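You operate a simulated robot arm through the tools that you are given. There is no shell and no other tool. Be economical: measure what you need, move in short steps, check, and stop when the job is done.

You are at the controls of a simulated robot arm. One attempt, no reset.

JOB
Put the blue pad on the glue bench away on the window sill. Put two of the bead pots from the packing bench on the second shelf from the bottom of the grey rack. Stack the purple pencil bundle from the clamp bench on top of the grey pencil bundle. Put one of the wedge boxes from the assembly bench on top of the grey taped carton there. Take the drier bottle on the assembly bench and put it away on the wooden step. Take the green stick from the assembly bench and leave it on top of the brown banded boards there. Stack the fibre packet that says "plant" from the grey table on top of the fibre packet labelled "natural". Turn the gauge lock to FREE. Take the yellow pad on the slat bench and put it away on the pillar shelf. Lift the left sill oil cup lid open. The order is free. Set down upright: bead pot, wedge box, drier bottle.

The check looks at the end state, three seconds after you hand in, the way a careful person would. Anything else that was tipped, shoved, dropped, spilled or broken makes it a failure. A push-on lid holds only when it is set on centred and level and pressed home; a screw cap is set on level and turned clockwise until tight.

ROBOT AND FRAMES
A 6-joint arm with a two-finger parallel gripper on a trunk, on a base that drives. Base frame: it is fixed to the floor where the robot stands at the start and does not move with it; the origin is under the middle of the robot, x ahead of it, y to its left, z up. Units: m, degrees, N and s.
Its first joint turns from -166.0 to 166.0 degrees. Places, roughly: banded boards (16x20x10 cm) [-2.6, -0.2, 0.9]; bead pot [-0.75, -1.5, 0.75]; blue pad (6x9x4 cm) [0.8, -0.1, 0.9]; drier bottle [-2.25, 0, 1]; fibre packet [-5.25, 1.75, 1]; gauge lock [-5.5, 2.1, 0.9]; green stick [-2.25, 0, 0.75]; left sill oil cup lid [-6.2, 2.5, 1.1]; pencil bundle [-1.5, 0, 1]; pillar shelf (17x32 cm) [-0.56, 2.76, 1]; second shelf of the grey rack [-4.8, -1.8, 0.5]; taped carton [-2.25, -0.25, 1]; wedge box [-2, 0.25, 1]; window sill (126x24 cm) [-4.5, 5.56, 1.12]; wooden step (15x43 cm) [0.82, 1.2, 0.88]; yellow pad (6x8x4 cm) [-6.2, -1.2, 0.9]. Payload 3.91 kg.
The TCP is the grasp point between the finger pads, 0.03 m short of the fingertips. In the tool frame z runs along the fingers and y along their closing line. Largest opening 0.11 m; finger width 0.02, thickness 0.01; the body of the gripper, 0.048 by 0.112 m, starts 0.055 m behind the TCP.
Orientation is told as [roll, pitch, yaw] about the base's x, y, z axes, in that order, counted from this pose: with the fingers straight down and closing along the base's y, the tool's x points along the base's -x, its y along +y and its z along -z.

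CONTROLS
- The arm moves only by the tool play_rows. Its argument "targets" is a list of rows, each a list of 6 numbers: the shift along the tool's x, y, z in units of 100 mm (1.0 is 100 mm), then the turn, a rotation vector about the tool's x, y, z in units of 90 degrees (1.0 is 90 degrees). In form: [[x, y, z, rx, ry, rz], ...]. A call has 1 to 10 rows; each row is the pose to reach, as a shift and turn from the pose commanded when the call began, along the tool's axes at that moment. "claw" is the closure in counts, from 0 (fully open) to 255 (shut), set as the call begins (left out, the last holds). A call with a number of a shift or a turn outside -1 to 1 is refused whole. Each row takes 0.2 s and may step no farther than 0.05 m and 8.6 degrees from the row before; otherwise, or with a gripper value out of range, the whole call is refused. Where a pose cannot be reached the arm comes as near as it can. A force on the tool above 40 N (or 10 N above the force at the start of the call, whichever is more), or a blocked arm, ends the call early, and 0.2 s more pass. Each finger travels about 0.108 m/s and halts on what it meets, pressing with about 22 N; the grip force reading is that of the motor and also rises with nothing between the fingers. The clock runs only during rows and for 0.2 s after the last one: add rows that repeat a pose to give the fingers time. It gives the time, the measured TCP pose, the force on the tool (base axes), the opening and the grip force at its end, in the units of the frame above (readings bear some noise), with the torque about the TCP (base axes, N m) and any sound that the robot's microphone picked up, and new pictures: "views" is both (left out), scene, wrist or none.
- Cameras (640 x 400 px; columns grow to the right, rows downward): "scene" is now at [-0.1136, 0.4479, 1.3177]; the picture's right is [-0.00, -0.17, 0.99], its down [-1.00, -0.07, -0.01] and it looks along [0.08, -0.98, -0.17] (base axes); focal length 214 px, centre (320, 200). "wrist" rides on the gripper at [0.072, 0.017, -0.103] in the tool frame; the picture's right is [-0.23, 0.97, 0.00], its down [-0.76, -0.18, -0.62] and it looks along [-0.61, -0.14, 0.78] (tool axes); focal length 222 px, centre (320, 200). There is no depth. A picture from a camera that has moved, and an enlarged one, comes with that camera's place and axes in the base frame and with its lens.
- drive_base(legs): drives the robot by 1 to 6 legs, each [ahead, left, turn to the left] in m, m and degrees, along the robot's own axes; the way and the turn of a leg run together, so that a leg with both is an arc; at most 1.5 m and 180 degrees a leg. The arm and the cameras ride along, it lands a little off, and it stops where it bumps. It gives what a move gives, and a new picture of the scene camera.
- pan_tilt(pan, tilt): turns the head with the scene camera to pan (to the left, within 80 degrees either way) and tilt (down, from -29 to 69), counted from straight ahead of the robot. It gives what a move gives, and a new picture of the scene camera.
- inspect(camera, box): a new picture of the part [left, top, right, bottom] of that camera's present view, enlarged. It takes no simulated time.
- sign_off(): hands the job in; it is judged then, once.

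Go step by step. Nothing tells you exact positions but the pictures and the camera data: compare them with the known pose of the tool, close in by small moves and look again before you grip or let go. The budget is 525 turns and 360 pictures, counting those below and the enlarged ones. Unless the task says otherwise, let go and move clear before handing in.

The tools are called after "Emit:" as a command line: name --pt "numbers of a row" for each row, then --argument value for the rest, lists and objects as JSON in quotes. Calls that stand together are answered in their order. play_rows: Moves the arm, as the interface text tells. Its arguments: {"type":"object","properties":{"targets":{"type":"array","items":{"type":"array","items":{"type":"number"}}},"claw":{"type":"number"},"views":{"type":"string","enum":["both","scene","wrist","none"]}},"required":["targets"]} The other tools are called the same way: drive_base (legs) drives the base; pan_tilt (pan, tilt) turns the head that bears the scene camera; inspect (camera, box) takes an enlarged picture of a part of a camera's view; sign_off () hands the job in.

At the start:

```text
time_s: 0.0
position: [-0.23, 0.5343, 1.2042]
orientation: [0.1, -0.1, 0.1]
ft_force: [0.2, -0.5, 0.0]
moment: [-0.02, 0.02, -0.01]
width: 0.1103
finger_force: 0.1
robot x, y, heading: [-0.002, 0.0, 0.1]
head pan, tilt: [-80.2, -4.3]
```

scene: 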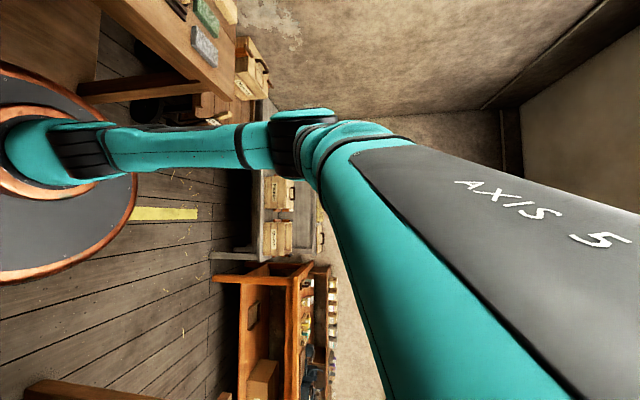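
wrist: 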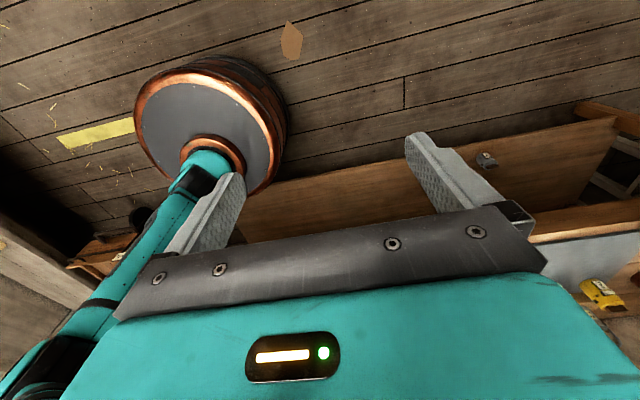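

The scene camera is rolled (picture right is up) and looks toward -y. I will look around first.

Emit:
pan_tilt --pan 0 --tilt 25

Emit:
pan_tilt --pan 75 --tilt 15

```text
time_s: 1.5
position: [-0.2294, 0.5343, 1.2039]
orientation: [0.1, 0.0, 0.1]
ft_force: [-0.5, 0.9, -0.2]
moment: [-0.03, 0.0, 0.0]
width: 0.1098
finger_force: 0.0
robot x, y, heading: [0.0002, 0.001, -0.3]
head pan, tilt: [0.0, 25.0]
camera scene: at [-0.1607, 0.5345, 1.2406], right [0.0, -1.0, 0.0], down [-0.91, 0.0, 0.42], along [-0.42, 0.0, -0.91], focal length 214 px, centre (320, 200)
```

scene: 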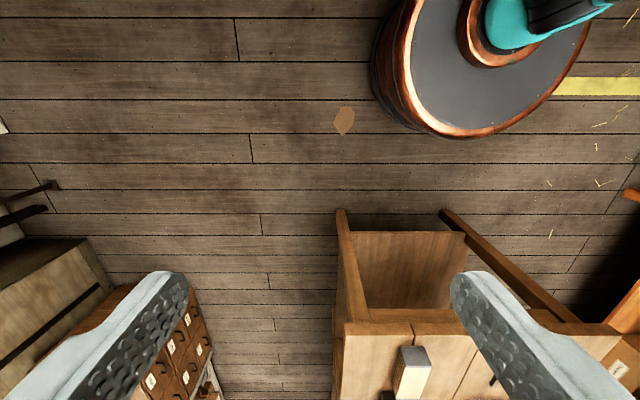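

```text
time_s: 3.0
position: [-0.2291, 0.5362, 1.2026]
orientation: [0.1, -0.1, 0.0]
ft_force: [-0.8, 0.1, -0.5]
moment: [0.0, -0.02, -0.01]
width: 0.11
finger_force: 0.1
robot x, y, heading: [0.0021, -0.0015, -0.1]
head pan, tilt: [75.0, 15.0]
camera scene: at [-0.1445, 0.6247, 1.3086], right [0.0, -0.26, -0.97], down [-0.97, -0.25, 0.07], along [-0.26, 0.93, -0.25], focal length 214 px, centre (320, 200)
```

scene: 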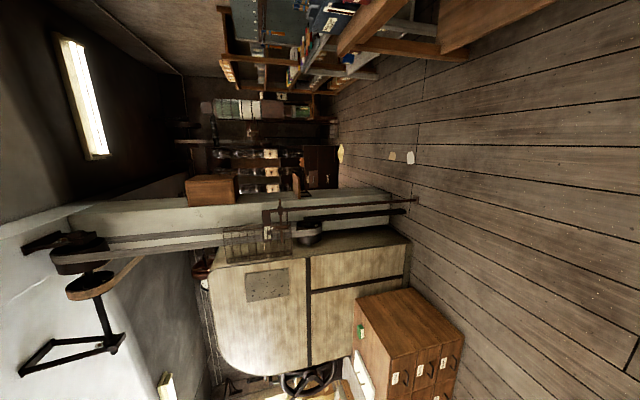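

The head camera rides on the hand, so picture orientation follows the tool. I look along -x with tilt.

Emit:
pan_tilt --pan 0 --tilt 69

```text
time_s: 4.5
position: [-0.2293, 0.5352, 1.2032]
orientation: [0.1, 0.0, -0.1]
ft_force: [-0.1, -0.4, -0.4]
moment: [0.01, 0.0, -0.01]
width: 0.1097
finger_force: 0.1
robot x, y, heading: [0.0011, 0.003, 0.2]
head pan, tilt: [0.0, 68.8]
camera scene: at [-0.2201, 0.5345, 1.2768], right [0.0, -1.0, 0.0], down [-0.36, 0.0, 0.93], along [-0.93, 0.0, -0.36], focal length 214 px, centre (320, 200)
```

scene: 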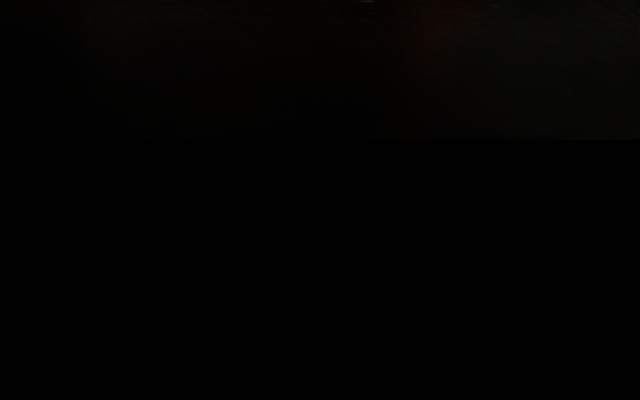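

The hand blocks that view. I raise the tool to point ahead so the camera becomes upright.

Emit:
play_rows --pt "0 0 0 0 -0.094 0" --pt "0 0 0 0 -0.188 0" --pt "0 0 0 0 -0.282 0" --pt "0 0 0 0 -0.376 0" --pt "0 0 0 0 -0.47 0" --pt "0 0 0 0 -0.564 0" --pt "0 0 0 0 -0.658 0" --pt "0 0 0 0 -0.752 0" --pt "0 0 0 0 -0.846 0" --pt "0 0 0 0 -0.94 0" --views "none"

Emit:
pan_tilt --pan 0 --tilt 15

Emit:
pan_tilt --pan 80 --tilt 15

Emit:
pan_tilt --pan -80 --tilt 15

```text
time_s: 6.7
position: [-0.1199, 0.612, 1.1734]
orientation: [6.5, -83.5, 0.0]
ft_force: [-0.7, 0.8, 0.0]
moment: [0.02, 0.02, -0.01]
width: 0.1099
finger_force: 0.1
out of reach, approached as far as the arm can: row 3, 4, 5, 6, 7, 8, 9, 10
robot x, y, heading: [-0.0002, -0.0, -0.1]
head pan, tilt: [0.0, 68.8]
```

```text
time_s: 7.9
position: [-0.1185, 0.6121, 1.173]
orientation: [6.3, -83.5, 0.1]
ft_force: [1.3, 0.2, 0.7]
moment: [0.0, -0.02, -0.01]
width: 0.11
finger_force: 0.1
robot x, y, heading: [-0.002, 0.0057, 0.1]
head pan, tilt: [0.0, 15.0]
camera scene: at [-0.1458, 0.6068, 1.2623], right [0.11, -0.99, -0.01], down [-0.37, -0.03, -0.93], along [0.92, 0.11, -0.37], focal length 214 px, centre (320, 200)
```

scene: 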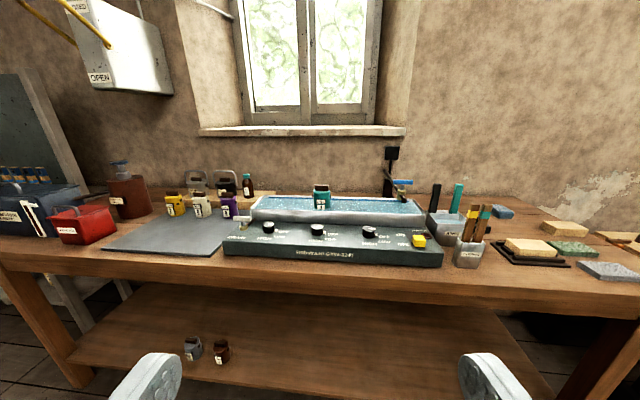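

```text
time_s: 9.4
position: [-0.1195, 0.611, 1.1748]
orientation: [6.4, -83.4, 0.1]
ft_force: [0.5, -0.7, -0.3]
moment: [-0.01, -0.04, 0.03]
width: 0.1103
finger_force: 0.0
robot x, y, heading: [-0.0009, 0.0034, -0.1]
head pan, tilt: [80.0, 15.0]
camera scene: at [-0.2323, 0.6894, 1.2724], right [0.99, -0.06, -0.12], down [-0.13, -0.26, -0.96], along [0.03, 0.96, -0.26], focal length 214 px, centre (320, 200)
```

scene: 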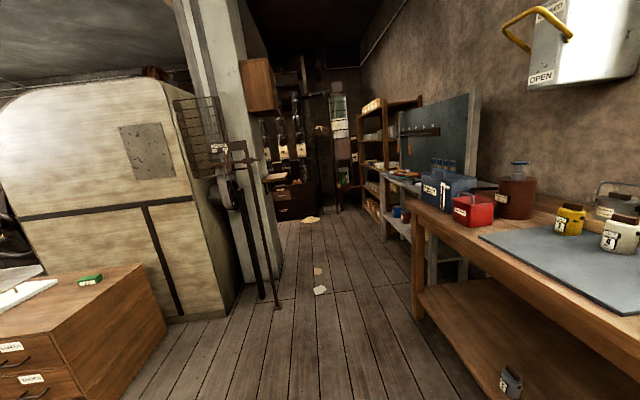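

```text
time_s: 11.9
position: [-0.1188, 0.6119, 1.1739]
orientation: [6.5, -83.4, 0.1]
ft_force: [-0.6, 0.9, 0.2]
moment: [0.03, -0.02, 0.02]
width: 0.1099
finger_force: 0.1
robot x, y, heading: [-0.001, 0.0018, 0.1]
head pan, tilt: [-80.0, 15.0]
camera scene: at [-0.2116, 0.5067, 1.27], right [-0.95, -0.28, 0.11], down [-0.18, 0.25, -0.95], along [0.24, -0.93, -0.29], focal length 214 px, centre (320, 200)
```

scene: 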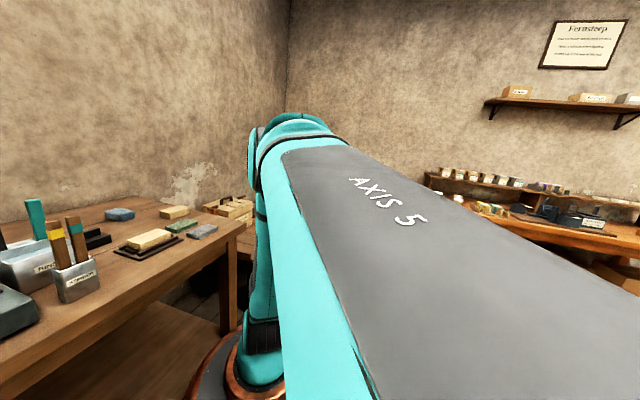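

A clear view of the glue bench: pads on the right, the wooden step behind the jars. I turn the robot around to look at the other side.

Emit:
pan_tilt --pan 0 --tilt 10

Emit:
drive_base --legs '[[0, 0, 90]]'

Emit:
drive_base --legs '[[0, 0, 90]]'

Emit:
pan_tilt --pan 70 --tilt 10

```text
time_s: 13.4
position: [-0.1191, 0.6108, 1.1734]
orientation: [6.4, -83.4, 0.2]
ft_force: [-0.5, -0.2, 0.9]
moment: [-0.01, -0.01, 0.01]
width: 0.1101
finger_force: 0.0
robot x, y, heading: [0.0022, 0.0018, -0.1]
head pan, tilt: [0.0, 10.0]
camera scene: at [-0.1453, 0.6067, 1.2705], right [0.11, -0.99, -0.01], down [-0.28, -0.02, -0.96], along [0.95, 0.11, -0.29], focal length 214 px, centre (320, 200)
```

scene: 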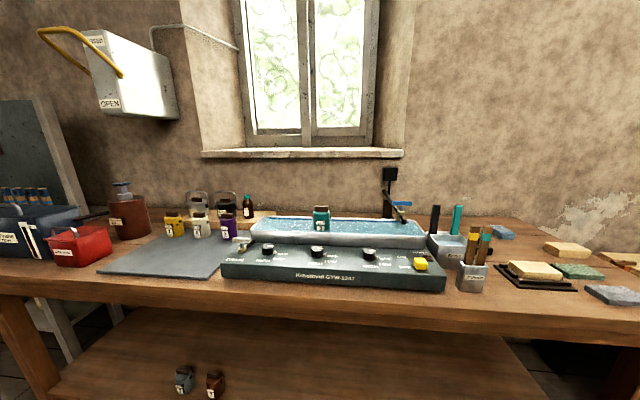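

```text
time_s: 17.6
position: [-0.6121, -0.1162, 1.1746]
orientation: [6.4, -83.4, 89.9]
ft_force: [-0.5, 0.3, -0.7]
moment: [-0.03, 0.02, -0.01]
width: 0.11
finger_force: 0.1
robot x, y, heading: [0.0012, 0.0008, 89.9]
head pan, tilt: [0.0, 10.0]
camera scene: at [-0.609, -0.1431, 1.2707], right [0.99, 0.11, -0.01], down [0.02, -0.28, -0.96], along [-0.11, 0.95, -0.28], focal length 214 px, centre (320, 200)
```

scene: 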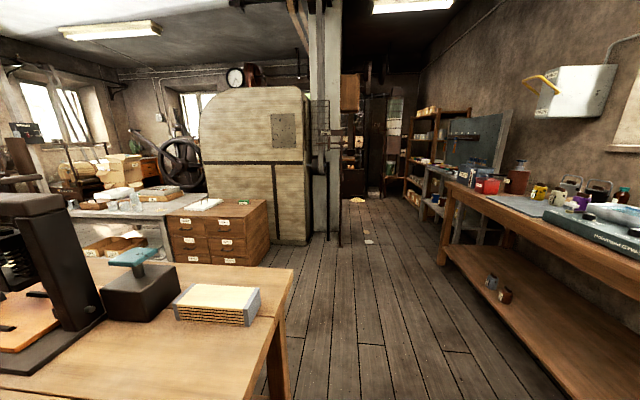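

```text
time_s: 21.8
position: [0.1004, -0.6153, 1.1743]
orientation: [6.3, -83.4, 178.5]
ft_force: [1.0, 0.5, 0.2]
moment: [0.02, 0.0, -0.02]
width: 0.11
finger_force: 0.0
robot x, y, heading: [-0.0002, 0.0009, 178.4]
head pan, tilt: [0.0, 10.0]
camera scene: at [0.1265, -0.6124, 1.2707], right [-0.08, 1.0, -0.01], down [0.28, 0.01, -0.96], along [-0.95, -0.08, -0.28], focal length 214 px, centre (320, 200)
```

scene: 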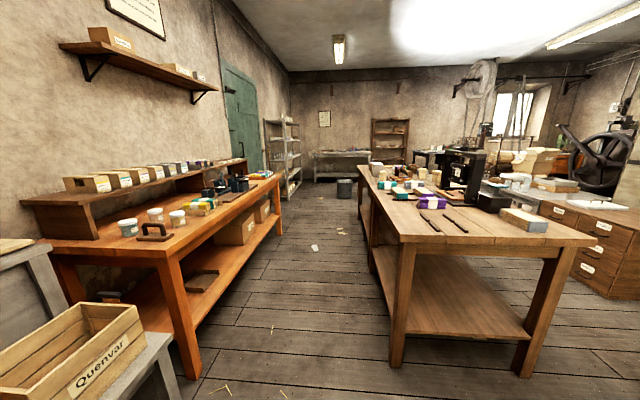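

```text
time_s: 23.2
position: [0.1013, -0.6144, 1.1738]
orientation: [6.4, -83.5, 178.5]
ft_force: [0.3, 0.8, -0.3]
moment: [-0.01, 0.03, -0.02]
width: 0.1101
finger_force: 0.0
robot x, y, heading: [-0.0007, 0.0015, 178.5]
head pan, tilt: [70.0, 10.0]
camera scene: at [0.1944, -0.6942, 1.2787], right [-0.96, 0.26, -0.11], down [0.16, 0.16, -0.97], along [-0.24, -0.95, -0.2], focal length 214 px, centre (320, 200)
```

scene: 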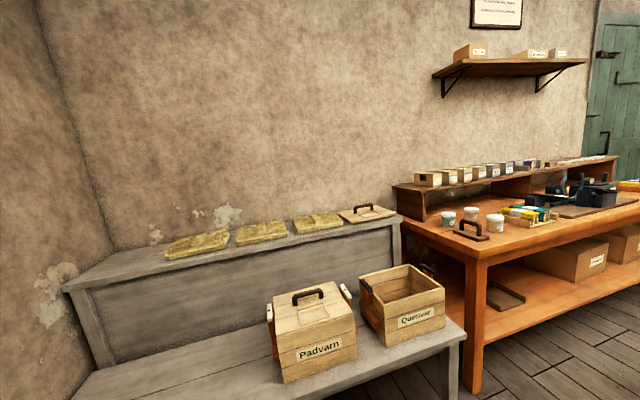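

The layout is clear: packing bench at -y, assembly/clamp bench on the other side of an aisle at y≈-0.78. I bring the tool back to pointing down.

Emit:
play_rows --pt "0 0 0 0 0.094 0" --pt "0 0 0 0 0.188 0" --pt "0 0 0 0 0.282 0" --pt "0 0 0 0 0.376 0" --pt "0 0 0 0 0.47 0" --pt "0 0 0 0 0.564 0" --pt "0 0 0 0 0.658 0" --pt "0 0 0 0 0.752 0" --pt "0 0 0 0 0.846 0" --pt "0 0 0 0 0.94 0" --views "none"

Emit:
pan_tilt --pan 50 --tilt 10

```text
time_s: 25.4
position: [0.1019, -0.6154, 1.174]
orientation: [0.8, 1.3, -175.2]
ft_force: [-0.4, 0.1, 0.8]
moment: [-0.02, 0.05, 0.0]
width: 0.1097
finger_force: 0.1
robot x, y, heading: [-0.0033, 0.0002, 178.4]
head pan, tilt: [70.0, 10.0]
```

```text
time_s: 26.2
position: [0.1013, -0.6145, 1.1746]
orientation: [0.8, 1.1, -175.1]
ft_force: [-0.6, -0.3, 1.0]
moment: [-0.04, -0.01, 0.01]
width: 0.1099
finger_force: 0.2
robot x, y, heading: [-0.0009, 0.001, 178.1]
head pan, tilt: [50.0, 10.0]
camera scene: at [0.0116, -0.6941, 1.2426], right [-0.04, 0.63, -0.77], down [0.97, 0.22, 0.13], along [0.25, -0.74, -0.62], focal length 214 px, centre (320, 200)
```

scene: 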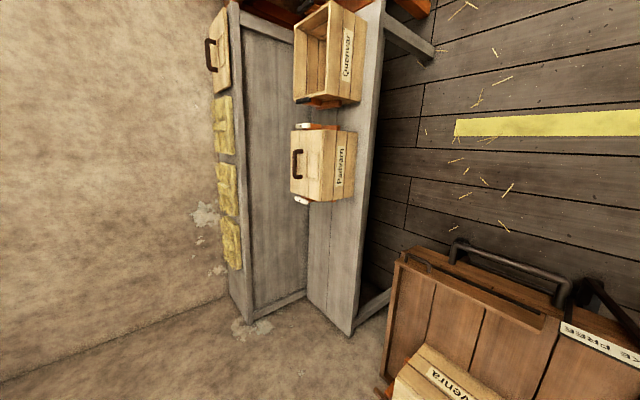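

Tool is down again. I drive beside the packing bench with the hand on its side.

Emit:
drive_base --legs '[[0, 0.8, 1.5], [0.95, 0, 0]]'

Emit:
pan_tilt --pan 30 --tilt 0

```text
time_s: 35.0
position: [-0.8408, -1.402, 1.1751]
orientation: [0.8, 1.0, -173.5]
ft_force: [0.7, -0.5, 0.1]
moment: [-0.02, 0.01, 0.01]
width: 0.11
finger_force: 0.0
robot x, y, heading: [-0.9583, -0.7923, -180.0]
head pan, tilt: [50.0, 10.0]
camera scene: at [-0.9275, -1.4837, 1.2425], right [-0.06, 0.63, -0.77], down [0.96, 0.25, 0.13], along [0.27, -0.74, -0.62], focal length 214 px, centre (320, 200)
```

scene: 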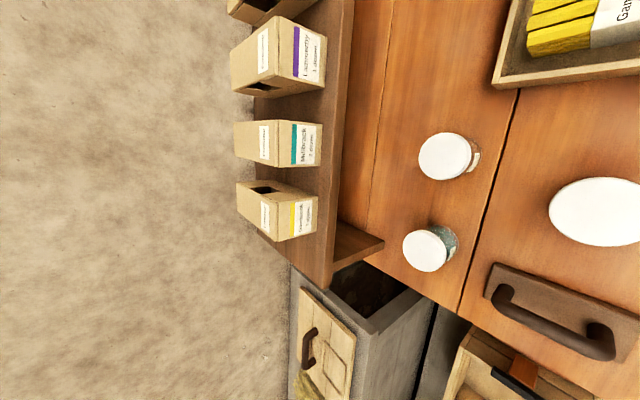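

```text
time_s: 35.9
position: [-0.8398, -1.4029, 1.1748]
orientation: [0.7, 1.1, -173.6]
ft_force: [0.0, -0.6, -0.1]
moment: [0.0, -0.04, -0.01]
width: 0.1097
finger_force: 0.2
robot x, y, heading: [-0.959, -0.7866, -179.9]
head pan, tilt: [30.0, 0.0]
camera scene: at [-0.946, -1.4597, 1.2237], right [-0.09, 0.85, -0.51], down [0.99, 0.11, 0.02], along [0.08, -0.51, -0.86], focal length 214 px, centre (320, 200)
```

scene: 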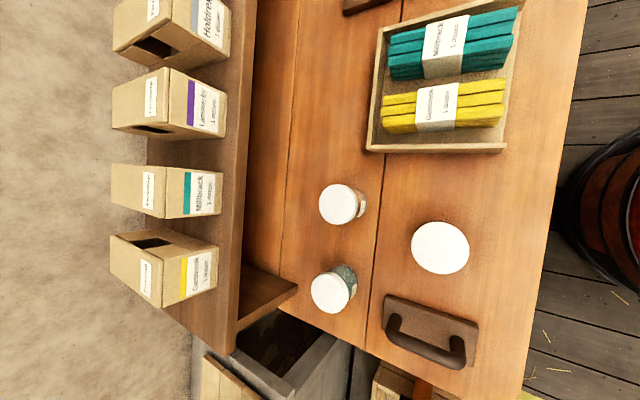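

Three bead pots stand at about (-0.87,-1.46), (-0.91,-1.61), (-0.76,-1.62), lid tops near z 0.88. I yaw the tool so it faces outward, for a tilted grasp later on the shelf.

Emit:
play_rows --pt "0 0 0 0 0 -0.093" --pt "0 0 0 0 0 -0.186" --pt "0 0 0 0 0 -0.279" --pt "0 0 0 0 0 -0.372" --pt "0 0 0 0 0 -0.465" --pt "0 0 0 0 0 -0.558" --pt "0 0 0 0 0 -0.651" --pt "0 0 0 0 0 -0.744" --pt "0 0 0 0 0 -0.836" --pt "0 0 0 0 0 -0.929" --views "none"

Emit:
pan_tilt --pan 0 --tilt 10

```text
time_s: 38.1
position: [-0.8389, -1.4011, 1.1755]
orientation: [1.2, -0.7, -89.8]
ft_force: [0.3, 0.0, -0.7]
moment: [0.05, 0.01, 0.0]
width: 0.1102
finger_force: 0.1
robot x, y, heading: [-0.961, -0.7881, -180.0]
head pan, tilt: [30.0, 0.0]
```

```text
time_s: 39.0
position: [-0.8396, -1.4021, 1.1756]
orientation: [1.1, -0.7, -89.9]
ft_force: [-0.3, -0.5, -0.5]
moment: [0.02, -0.01, -0.03]
width: 0.11
finger_force: 0.0
robot x, y, heading: [-0.9618, -0.7893, -180.0]
head pan, tilt: [0.0, 10.0]
camera scene: at [-0.8412, -1.4964, 1.2113], right [-1.0, 0.0, -0.02], down [-0.01, 0.99, 0.16], along [0.02, 0.16, -0.99], focal length 214 px, centre (320, 200)
```

scene: 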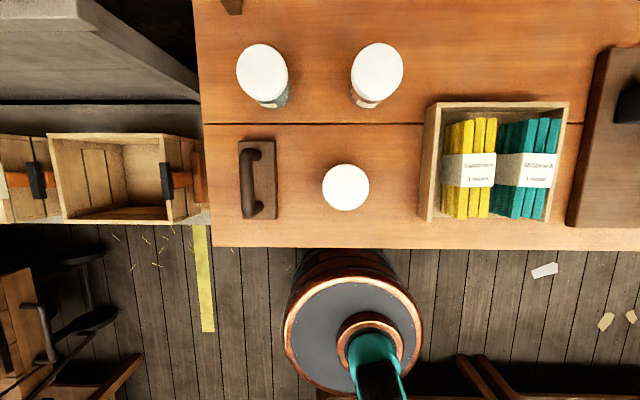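

Front pot refined to (-0.873,-1.463), lid top 0.889. I tilt the tool 45° outward, so it can later place into the rack, and descend partway.

Emit:
play_rows --pt "0 -0.05 0.1 0 -0.08 0" --pt "0 -0.1 0.2 0 -0.16 0" --pt "0 -0.15 0.3 0 -0.24 0" --pt "0 -0.2 0.4 0 -0.32 0" --pt "0 -0.25 0.6 0 -0.4 0" --pt "0 -0.34 0.8 0 -0.5 0" --pt "0 -0.34 1.0 0 -0.5 0" --views "none"

Emit:
pan_tilt --pan 0 --tilt 20

Emit:
inspect --camera "wrist" --box '[0, 0, 640, 400]'

```text
refused: row 6 steps farther than a row can; nothing moved
```

```text
time_s: 39.7
position: [-0.8406, -1.4026, 1.174]
orientation: [1.1, -0.5, -89.8]
ft_force: [-0.2, -0.2, 0.1]
moment: [-0.02, -0.01, 0.01]
width: 0.1099
finger_force: 0.1
robot x, y, heading: [-0.9624, -0.788, -180.2]
head pan, tilt: [0.0, 20.0]
camera scene: at [-0.8413, -1.4802, 1.211], right [-1.0, 0.0, -0.02], down [-0.01, 0.94, 0.33], along [0.02, 0.33, -0.94], focal length 214 px, centre (320, 200)
```

scene: 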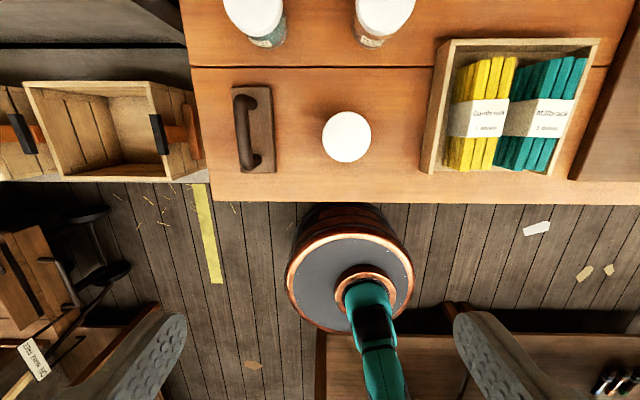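

```text
1.00 times, centred on (320, 200) of wrist (not enlarged: the box is as wide or as high as the picture)
camera zoom: at [-0.8253, -1.3288, 1.2773], right [0.97, -0.23, 0.02], down [-0.19, -0.76, 0.63], along [-0.12, -0.62, -0.78], focal length 222 px, centre (320, 200)
```

zoom: 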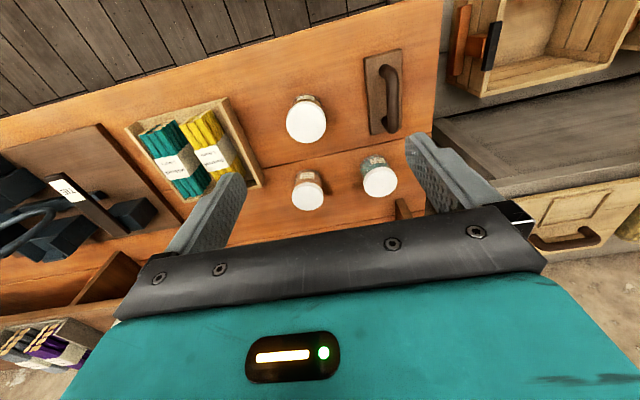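

I redo the tilt with smaller steps.

Emit:
play_rows --pt "0 -0.05 0.1 0 -0.08 0" --pt "0 -0.1 0.3 0 -0.16 0" --pt "0 -0.15 0.5 0 -0.24 0" --pt "0 -0.2 0.7 0 -0.32 0" --pt "0 -0.25 0.9 0 -0.41 0" --pt "0 -0.34 1.0 0 -0.5 0" --views "both"

```text
time_s: 41.1
position: [-0.871, -1.4038, 1.074]
orientation: [1.7, -45.7, -91.0]
ft_force: [-0.2, -0.8, -0.7]
moment: [0.02, -0.01, -0.01]
width: 0.1101
finger_force: 0.1
robot x, y, heading: [-0.9577, -0.792, -180.1]
head pan, tilt: [0.0, 20.0]
camera scene: at [-0.8736, -1.4325, 1.1535], right [-1.0, 0.0, -0.02], down [0.01, 0.9, -0.43], along [0.02, -0.43, -0.9], focal length 214 px, centre (320, 200)
camera wrist: at [-0.8552, -1.2795, 1.0938], right [0.97, -0.16, 0.18], down [-0.2, -0.09, 0.98], along [-0.14, -0.98, -0.11], focal length 222 px, centre (320, 200)
```

scene: 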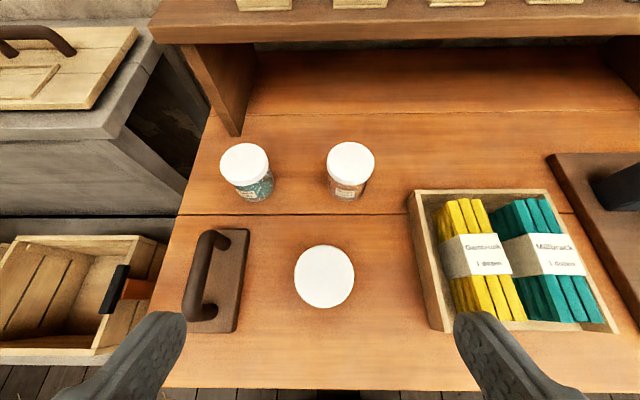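
wrist: 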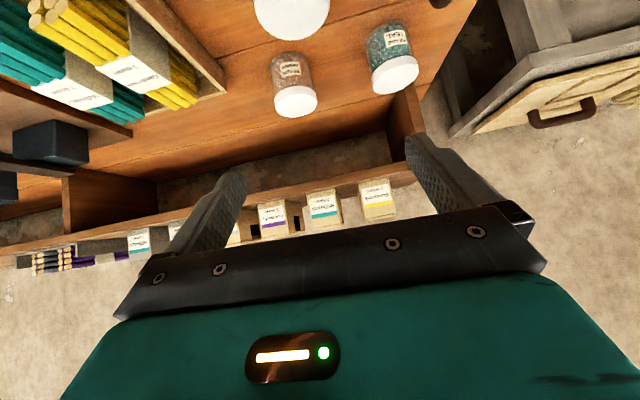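

Bench surface is at z≈0.82, and the pot is about 7.5 cm tall. I go down in two steps to straddle the front pot.

Emit:
play_rows --pt "0.07 -0.02 0.45 0 0 0" --pt "0.15 -0.02 0.9 0 0 0" --pt "0.15 -0.02 0.98 0 0 0" --views "none"

Emit:
play_rows --pt "0.3 0 0.3 0 0 0" --pt "0.6 0 0.6 0 0 0" --pt "0.8 0 0.8 0 0 0" --pt "1 0 1 0 0 0" --views "both"

```text
time_s: 41.9
position: [-0.8718, -1.4634, 0.9946]
orientation: [1.7, -45.7, -91.1]
ft_force: [-0.2, -1.3, -0.3]
moment: [0.0, 0.0, 0.03]
width: 0.1101
finger_force: 0.0
robot x, y, heading: [-0.9596, -0.7888, -180.2]
head pan, tilt: [0.0, 20.0]
```

```text
time_s: 42.9
position: [-0.8702, -1.464, 0.8542]
orientation: [1.8, -45.7, -91.1]
ft_force: [-0.4, 3.6, 8.8]
moment: [0.17, -0.01, 0.02]
width: 0.1102
finger_force: 0.2
robot x, y, heading: [-0.9588, -0.7885, -179.8]
head pan, tilt: [0.0, 20.0]
camera scene: at [-0.8718, -1.4926, 0.9338], right [-1.0, 0.0, -0.02], down [0.01, 0.9, -0.43], along [0.02, -0.43, -0.9], focal length 214 px, centre (320, 200)
camera wrist: at [-0.8532, -1.3396, 0.8741], right [0.97, -0.16, 0.18], down [-0.2, -0.09, 0.98], along [-0.14, -0.98, -0.11], focal length 222 px, centre (320, 200)
```

scene: 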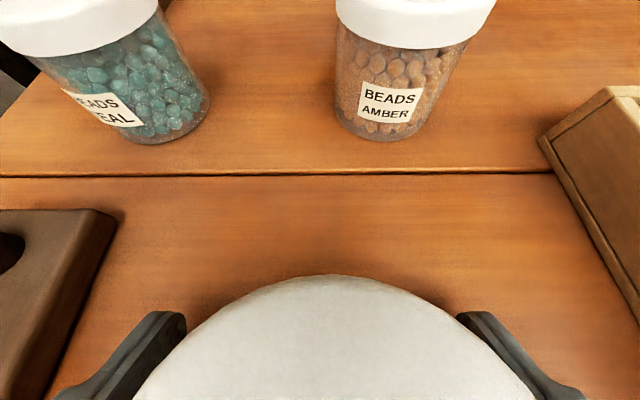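
wrist: 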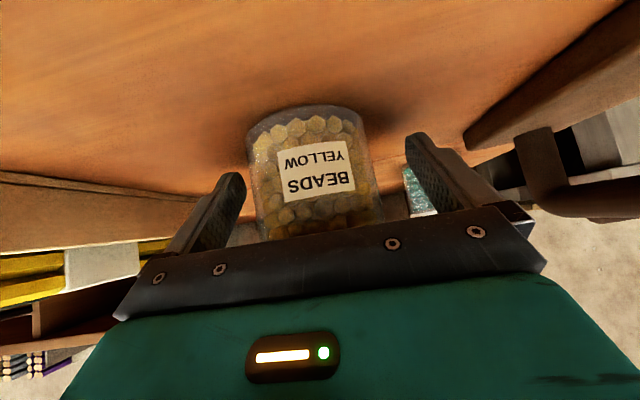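

The palm lightly touches the lid. I back off 8 mm and close.

Emit:
play_rows --pt "0 0 -0.07 0 0 0" --pt "0 0 -0.07 0 0 0" --views "none"

Emit:
play_rows --pt "0 0 0 0 0 0" --pt "0 0 0 0 0 0" --pt "0 0 0 0 0 0" --pt "0 0 0 0 0 0" --claw 255 --views "wrist"

```text
time_s: 43.5
position: [-0.8704, -1.4593, 0.8568]
orientation: [1.7, -45.6, -91.0]
ft_force: [-0.6, 0.9, 0.0]
moment: [0.01, 0.02, -0.02]
width: 0.1102
finger_force: 0.1
robot x, y, heading: [-0.9595, -0.7882, -180.0]
head pan, tilt: [0.0, 20.0]
```

```text
time_s: 44.5
position: [-0.8693, -1.459, 0.8582]
orientation: [1.8, -45.6, -91.1]
ft_force: [0.2, -0.7, -0.3]
moment: [0.01, 0.06, 0.02]
width: 0.0682
finger_force: 21.9
robot x, y, heading: [-0.9555, -0.7909, -180.3]
head pan, tilt: [0.0, 20.0]
camera wrist: at [-0.8533, -1.3348, 0.8785], right [0.97, -0.16, 0.18], down [-0.2, -0.09, 0.98], along [-0.14, -0.98, -0.12], focal length 222 px, centre (320, 200)
```

wrist: 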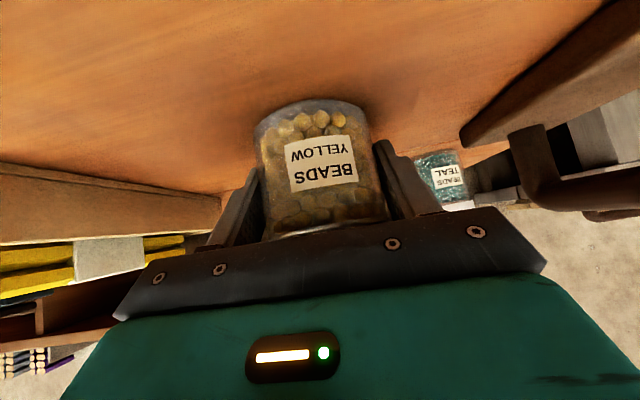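

Pot gripped (6.8 cm). I lift it 28 cm and drive toward the rack.

Emit:
play_rows --pt "-0.15 0 -0.15 0 0 0" --pt "-0.45 0 -0.45 0 0 0" --pt "-0.75 0 -0.75 0 0 0" --pt "-1 0 -1 0 0 0" --views "none"

Emit:
play_rows --pt "-0.3 0 -0.3 0 0 0" --pt "-0.6 0 -0.6 0 0 0" --pt "-0.9 0 -0.9 0 0 0" --pt "-1 0 -1 0 0 0" --views "scene"

```text
time_s: 45.5
position: [-0.8716, -1.4565, 0.9972]
orientation: [1.6, -45.7, -91.1]
ft_force: [0.0, -0.6, -2.0]
moment: [0.01, 0.0, 0.03]
width: 0.0683
finger_force: 22.2
robot x, y, heading: [-0.9579, -0.793, -180.0]
head pan, tilt: [0.0, 20.0]
```

```text
time_s: 46.5
position: [-0.8752, -1.4579, 1.1399]
orientation: [1.7, -45.5, -91.1]
ft_force: [0.6, -0.4, -1.7]
moment: [-0.03, -0.02, -0.01]
width: 0.0679
finger_force: 22.7
robot x, y, heading: [-0.9577, -0.7883, -180.2]
head pan, tilt: [0.0, 20.0]
camera scene: at [-0.8775, -1.4857, 1.2208], right [-1.0, 0.0, -0.02], down [0.01, 0.9, -0.43], along [0.02, -0.43, -0.9], focal length 214 px, centre (320, 200)
```

scene: 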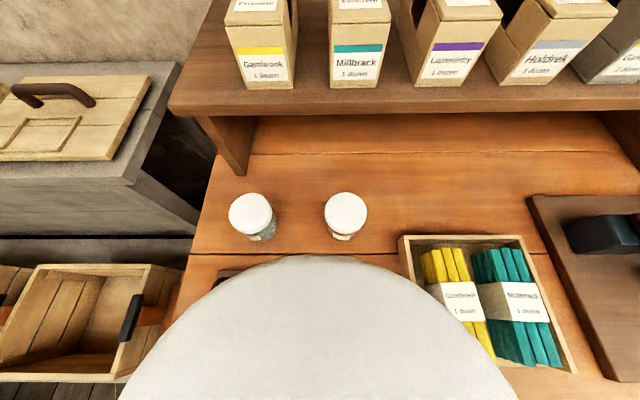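

Emit:
pan_tilt --pan -60 --tilt -20

Emit:
drive_base --legs '[[1.4, 0, 0], [1.1, 0, 0]]'

```text
time_s: 47.8
position: [-0.8756, -1.4568, 1.141]
orientation: [1.6, -45.6, -91.1]
ft_force: [0.5, 0.3, -0.6]
moment: [0.02, 0.0, -0.01]
width: 0.0683
finger_force: 22.2
robot x, y, heading: [-0.9609, -0.7866, -180.0]
head pan, tilt: [-60.0, -20.0]
camera scene: at [-0.9451, -1.4895, 1.3017], right [-0.51, 0.62, 0.59], down [-0.28, 0.53, -0.8], along [-0.81, -0.58, -0.1], focal length 214 px, centre (320, 200)
```

scene: 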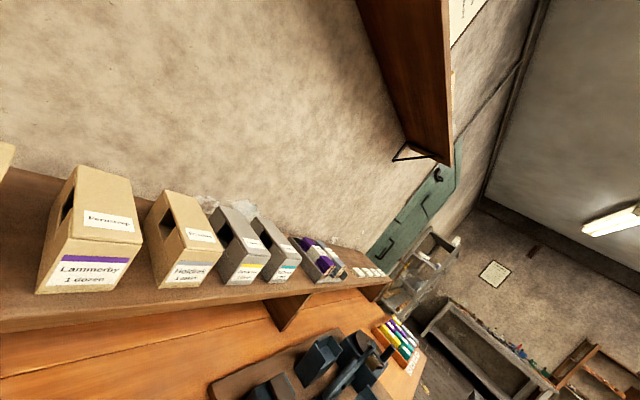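

```text
time_s: 60.0
position: [-3.3756, -1.4458, 1.1406]
orientation: [1.8, -45.5, -91.7]
ft_force: [-0.9, -0.1, -1.3]
moment: [-0.03, -0.04, 0.03]
width: 0.068
finger_force: 22.3
robot x, y, heading: [-3.4519, -0.7795, 179.3]
head pan, tilt: [-60.0, -20.0]
camera scene: at [-3.4455, -1.4783, 1.3019], right [-0.51, 0.62, 0.6], down [-0.28, 0.54, -0.8], along [-0.82, -0.57, -0.1], focal length 214 px, centre (320, 200)
```

scene: 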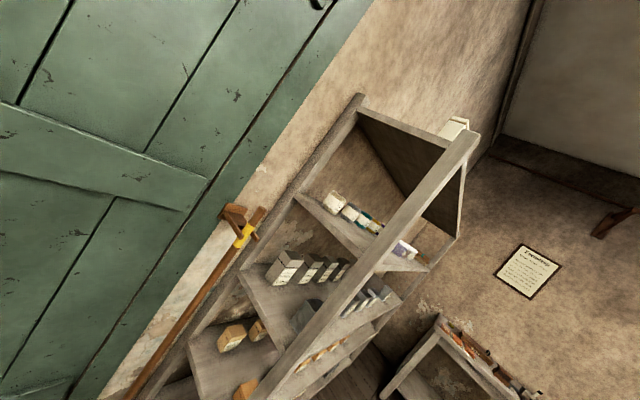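

Emit:
pan_tilt --pan -80 --tilt 30

```text
time_s: 61.2
position: [-3.3756, -1.4472, 1.1405]
orientation: [1.7, -45.7, -91.7]
ft_force: [0.0, 0.0, -2.1]
moment: [-0.01, -0.01, 0.01]
width: 0.0679
finger_force: 21.9
robot x, y, heading: [-3.4535, -0.7818, 179.3]
head pan, tilt: [-80.0, 30.0]
camera scene: at [-3.4673, -1.408, 1.2615], right [-0.18, 0.71, 0.69], down [0.51, 0.66, -0.55], along [-0.84, 0.25, -0.48], focal length 214 px, centre (320, 200)
```

scene: 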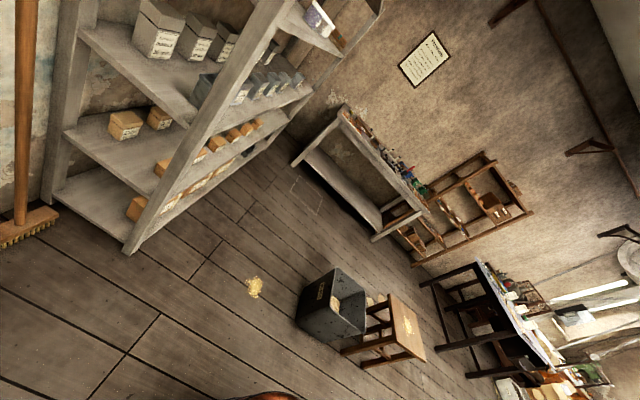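

Emit:
inspect --camera "scene" --box '[40, 0, 360, 260]'

```text
1.54 times, centred on (200, 130) of scene
camera zoom: at [-3.4673, -1.408, 1.2615], right [-0.18, 0.71, 0.69], down [0.51, 0.66, -0.55], along [-0.84, 0.25, -0.48], focal length 330 px, centre (505, 308)
```

zoom: 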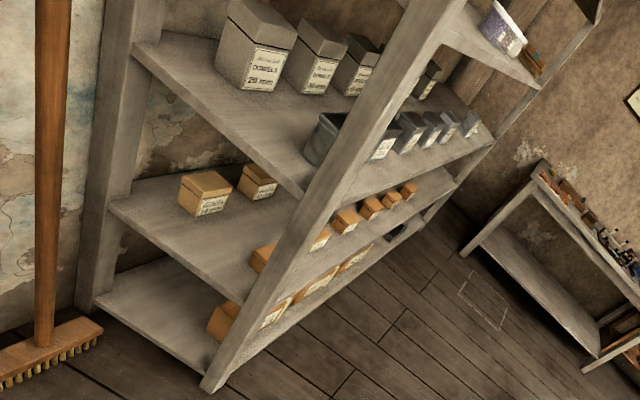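

Second shelf is at z≈0.50 with boxes in two rows and the shelf above at ≈0.84. I retract and lower the hand here in open floor before approaching.

Emit:
play_rows --pt "0.35 0 -0.15 0 0 0" --pt "0.7 0 -0.3 0 0 0" --pt "0.99 0 -0.42 0 0 0" --views "none"

Emit:
play_rows --pt "0.3 0 0.3 0 0 0" --pt "0.6 0 0.6 0 0 0" --pt "0.9 0 0.9 0 0 0" --pt "1 0 1 0 0 0" --views "none"

Emit:
play_rows --pt "0.3 0 0.3 0 0 0" --pt "0.6 0 0.6 0 0 0" --pt "0.9 0 0.9 0 0 0" --pt "1 0 1 0 0 0" --views "none"

Emit:
play_rows --pt "0.3 0 0.3 0 0 0" --pt "0.6 0 0.6 0 0 0" --pt "0.9 0 0.9 0 0 0" --pt "1 0 1 0 0 0" --views "none"

Emit:
pan_tilt --pan -20 --tilt -20

Emit:
drive_base --legs '[[0.4, 0.1, 0.7], [0.35, 0.1, 0]]'

```text
time_s: 62.0
position: [-3.3745, -1.3466, 1.0991]
orientation: [1.7, -45.5, -91.7]
ft_force: [0.1, 0.4, -1.5]
moment: [0.0, 0.03, -0.02]
width: 0.0685
finger_force: 21.7
robot x, y, heading: [-3.4516, -0.7794, 179.5]
head pan, tilt: [-80.0, 30.0]
```

```text
time_s: 63.0
position: [-3.3709, -1.3475, 0.9574]
orientation: [1.6, -45.6, -91.7]
ft_force: [0.0, 0.0, -1.4]
moment: [0.01, -0.01, 0.01]
width: 0.0681
finger_force: 22.1
robot x, y, heading: [-3.452, -0.7806, 179.2]
head pan, tilt: [-80.0, 30.0]
```

```text
time_s: 64.0
position: [-3.3683, -1.3499, 0.8163]
orientation: [1.8, -45.6, -91.8]
ft_force: [0.0, -1.0, -0.7]
moment: [-0.03, -0.02, -0.02]
width: 0.0681
finger_force: 21.5
robot x, y, heading: [-3.4531, -0.7775, 179.6]
head pan, tilt: [-80.0, 30.0]
```

```text
time_s: 65.0
position: [-3.365, -1.3513, 0.6742]
orientation: [1.7, -45.6, -91.7]
ft_force: [-0.5, -0.3, -1.2]
moment: [-0.01, 0.0, -0.02]
width: 0.0679
finger_force: 21.7
robot x, y, heading: [-3.4524, -0.7779, 179.4]
head pan, tilt: [-80.0, 30.0]
```

```text
time_s: 66.3
position: [-3.3664, -1.3511, 0.6759]
orientation: [1.7, -45.6, -91.7]
ft_force: [-1.1, 0.3, -1.8]
moment: [0.0, -0.01, 0.02]
width: 0.068
finger_force: 22.0
robot x, y, heading: [-3.4568, -0.7782, 179.3]
head pan, tilt: [-20.0, -20.0]
camera scene: at [-3.3955, -1.4076, 0.8136], right [-0.94, 0.25, 0.22], down [-0.09, 0.43, -0.9], along [-0.32, -0.87, -0.38], focal length 214 px, centre (320, 200)
```

scene: 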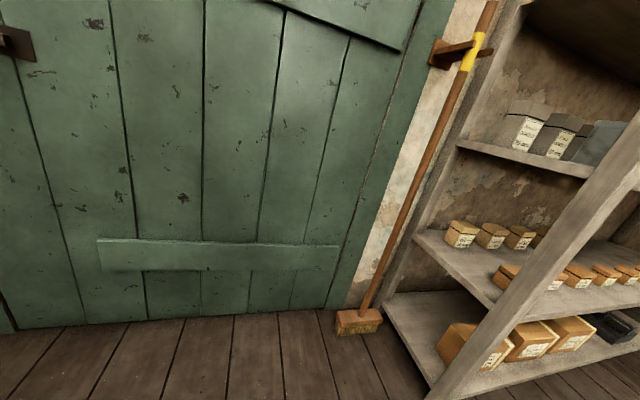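

```text
time_s: 70.8
position: [-4.111, -1.5471, 0.6742]
orientation: [1.7, -45.6, -91.1]
ft_force: [-0.5, -0.1, -1.7]
moment: [0.01, 0.02, 0.01]
width: 0.068
finger_force: 22.0
robot x, y, heading: [-4.2088, -0.9723, -179.9]
head pan, tilt: [-20.0, -20.0]
camera scene: at [-4.141, -1.6042, 0.8135], right [-0.94, 0.24, 0.22], down [-0.1, 0.43, -0.9], along [-0.31, -0.87, -0.38], focal length 214 px, centre (320, 200)
```

scene: 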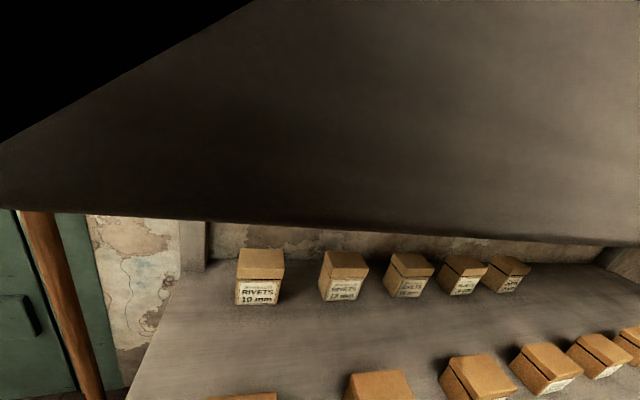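

The first part of the second shelf is crowded and low under the shelf above. The box rows seem to end near x≈-4.95, so I drive further along the rack.

Emit:
drive_base --legs '[[0.9, 0, 0]]'

Emit:
pan_tilt --pan 0 --tilt 10

```text
time_s: 75.5
position: [-5.0218, -1.5426, 0.6737]
orientation: [1.7, -45.5, -91.8]
ft_force: [1.1, 0.0, -2.0]
moment: [0.0, -0.02, 0.01]
width: 0.068
finger_force: 21.8
robot x, y, heading: [-5.1047, -0.9691, 179.5]
head pan, tilt: [-20.0, -20.0]
camera scene: at [-5.0524, -1.5987, 0.8135], right [-0.94, 0.26, 0.22], down [-0.09, 0.43, -0.9], along [-0.32, -0.87, -0.38], focal length 214 px, centre (320, 200)
```

scene: 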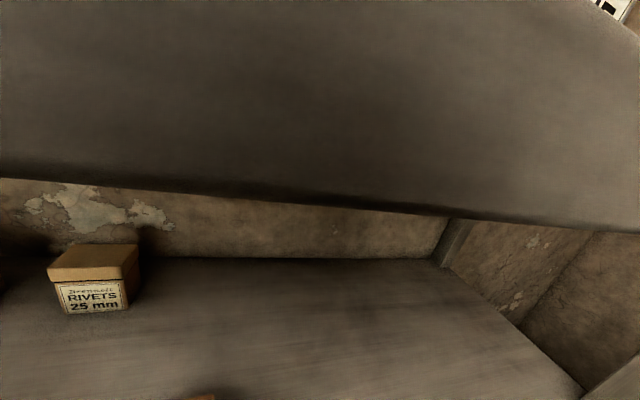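

```text
time_s: 76.5
position: [-5.0215, -1.5435, 0.6747]
orientation: [1.7, -45.5, -91.9]
ft_force: [-0.2, -0.2, -1.2]
moment: [0.0, 0.03, 0.01]
width: 0.068
finger_force: 22.0
robot x, y, heading: [-5.1042, -0.9666, 179.5]
head pan, tilt: [0.0, 10.0]
camera scene: at [-5.0252, -1.5828, 0.7667], right [-1.0, 0.01, -0.02], down [0.02, 0.81, -0.58], along [0.01, -0.58, -0.81], focal length 214 px, centre (320, 200)
```

scene: 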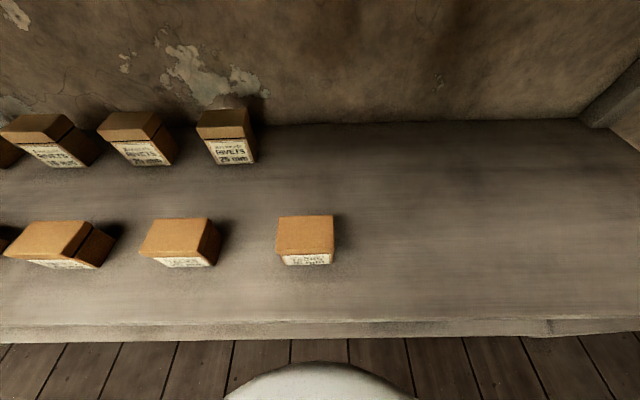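

The far part of the shelf is free. I shift to x≈-5.27 and lower to entry height.

Emit:
drive_base --legs '[[0.25, 0, 0.5]]'

Emit:
play_rows --pt "0.3 0 0.3 0 0 0" --pt "0.67 0 0.67 0 0 0" --views "none"

Emit:
play_rows --pt "-0.3 0 0.3 0 0 0" --pt "-0.6 0 0.6 0 0 0" --pt "-0.9 0 0.9 0 0 0" --pt "-1 0 1 0 0 0" --views "both"

```text
time_s: 78.3
position: [-5.2666, -1.5401, 0.6745]
orientation: [1.8, -45.6, -91.6]
ft_force: [0.0, 0.3, -1.8]
moment: [0.01, 0.01, 0.02]
width: 0.0681
finger_force: 22.0
robot x, y, heading: [-5.3505, -0.967, 179.2]
head pan, tilt: [0.0, 10.0]
camera scene: at [-5.2699, -1.5795, 0.7666], right [-1.0, 0.01, -0.02], down [0.02, 0.81, -0.58], along [0.01, -0.58, -0.81], focal length 214 px, centre (320, 200)
```

scene: 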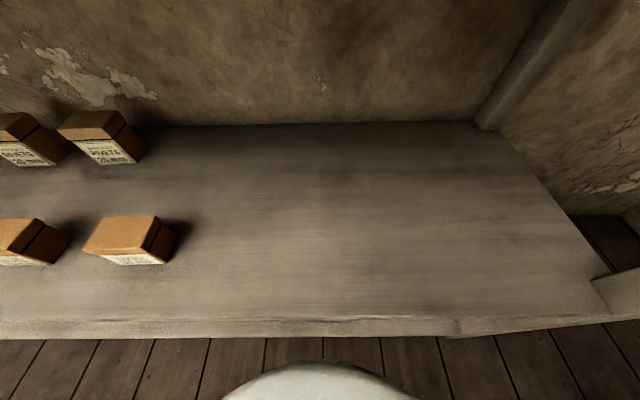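

```text
refused: row 2 steps farther than a row can; nothing moved
```

```text
time_s: 78.8
position: [-5.2669, -1.5854, 0.6713]
orientation: [1.4, -45.1, -91.2]
ft_force: [0.3, 6.8, -7.3]
moment: [-0.64, 0.14, 0.19]
width: 0.0679
finger_force: 22.3
robot x, y, heading: [-5.3547, -0.9681, 179.2]
head pan, tilt: [0.0, 10.0]
stopped in row 2: the force on the tool passed its limit at 126 N (the readings are from after the stop); the commanded pose is now the measured one
camera scene: at [-5.2697, -1.6266, 0.7621], right [-1.0, 0.0, -0.02], down [0.01, 0.82, -0.57], along [0.01, -0.57, -0.82], focal length 214 px, centre (320, 200)
camera wrist: at [-5.2504, -1.4621, 0.6928], right [0.97, -0.16, 0.18], down [-0.19, -0.1, 0.98], along [-0.14, -0.98, -0.12], focal length 222 px, centre (320, 200)
```

scene: 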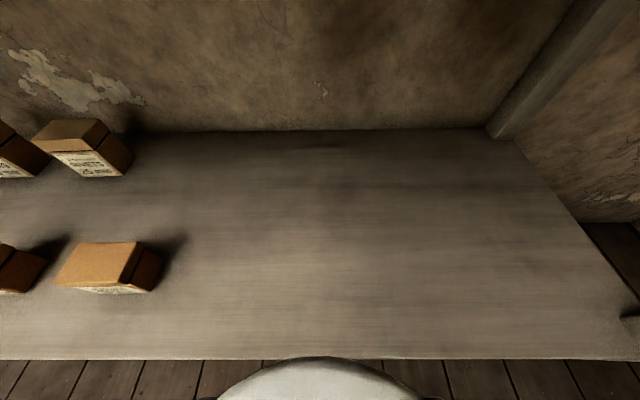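
wrist: 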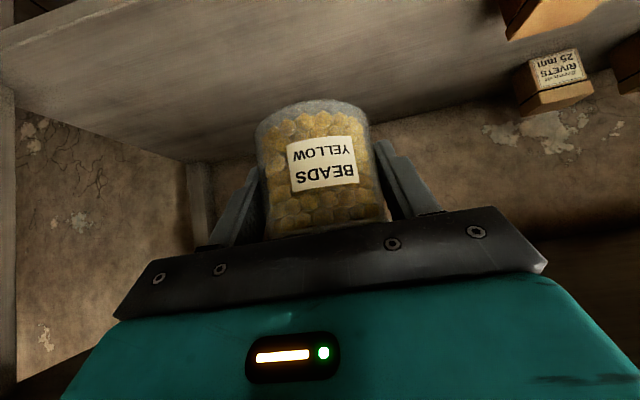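

The hand touched the edge of the shelf above, because the lowering step had been refused. I back off, lower, and check.

Emit:
play_rows --pt "0.25 0 -0.25 0 0 0" --pt "0.4 0 -0.4 0 0 0" --views "none"

Emit:
play_rows --pt "0.3 0 0.3 0 0 0" --pt "0.6 0 0.6 0 0 0" --pt "0.68 0 0.68 0 0 0" --views "scene"

```text
time_s: 79.4
position: [-5.2682, -1.53, 0.672]
orientation: [1.4, -45.2, -91.3]
ft_force: [0.0, 0.1, -1.2]
moment: [-0.03, -0.01, -0.03]
width: 0.0683
finger_force: 22.3
robot x, y, heading: [-5.3567, -0.9669, 179.3]
head pan, tilt: [0.0, 10.0]
```

```text
time_s: 80.2
position: [-5.2662, -1.5303, 0.5759]
orientation: [1.4, -45.2, -91.3]
ft_force: [0.5, 0.1, -1.2]
moment: [0.0, 0.0, 0.0]
width: 0.0681
finger_force: 22.1
robot x, y, heading: [-5.3554, -0.9677, 179.5]
head pan, tilt: [0.0, 10.0]
camera scene: at [-5.2687, -1.5716, 0.6672], right [-1.0, 0.0, -0.02], down [0.01, 0.82, -0.58], along [0.01, -0.58, -0.82], focal length 214 px, centre (320, 200)
```

scene: 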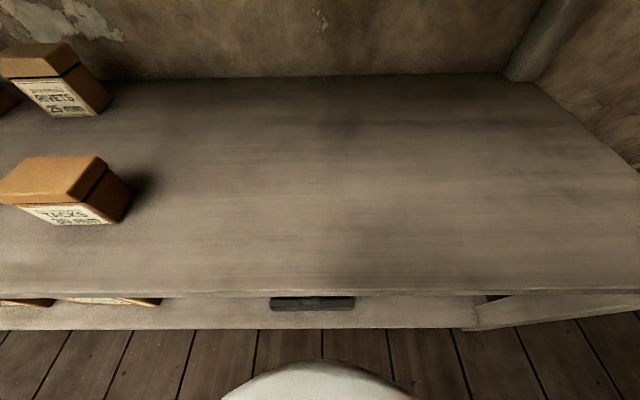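

Emit:
play_rows --pt "-0.3 0 0.3 0 0 0" --pt "-0.6 0 0.6 0 0 0" --pt "-0.9 0 0.9 0 0 0" --pt "-1 0 1 0 0 0" --views "both"

```text
time_s: 81.2
position: [-5.2665, -1.6723, 0.5765]
orientation: [1.3, -45.2, -91.1]
ft_force: [-0.6, -0.1, -2.4]
moment: [-0.01, 0.0, 0.0]
width: 0.0681
finger_force: 21.8
robot x, y, heading: [-5.3555, -0.9669, 179.6]
head pan, tilt: [0.0, 10.0]
camera scene: at [-5.269, -1.7132, 0.6675], right [-1.0, 0.0, -0.02], down [0.01, 0.82, -0.58], along [0.01, -0.58, -0.82], focal length 214 px, centre (320, 200)
camera wrist: at [-5.2495, -1.5484, 0.5975], right [0.97, -0.16, 0.18], down [-0.19, -0.09, 0.98], along [-0.14, -0.98, -0.12], focal length 222 px, centre (320, 200)
```

scene: 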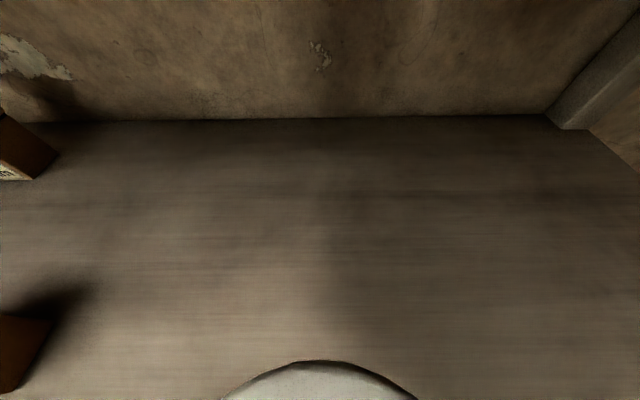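
wrist: 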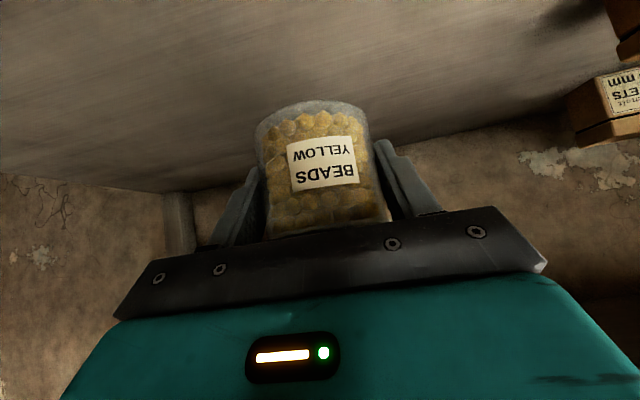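

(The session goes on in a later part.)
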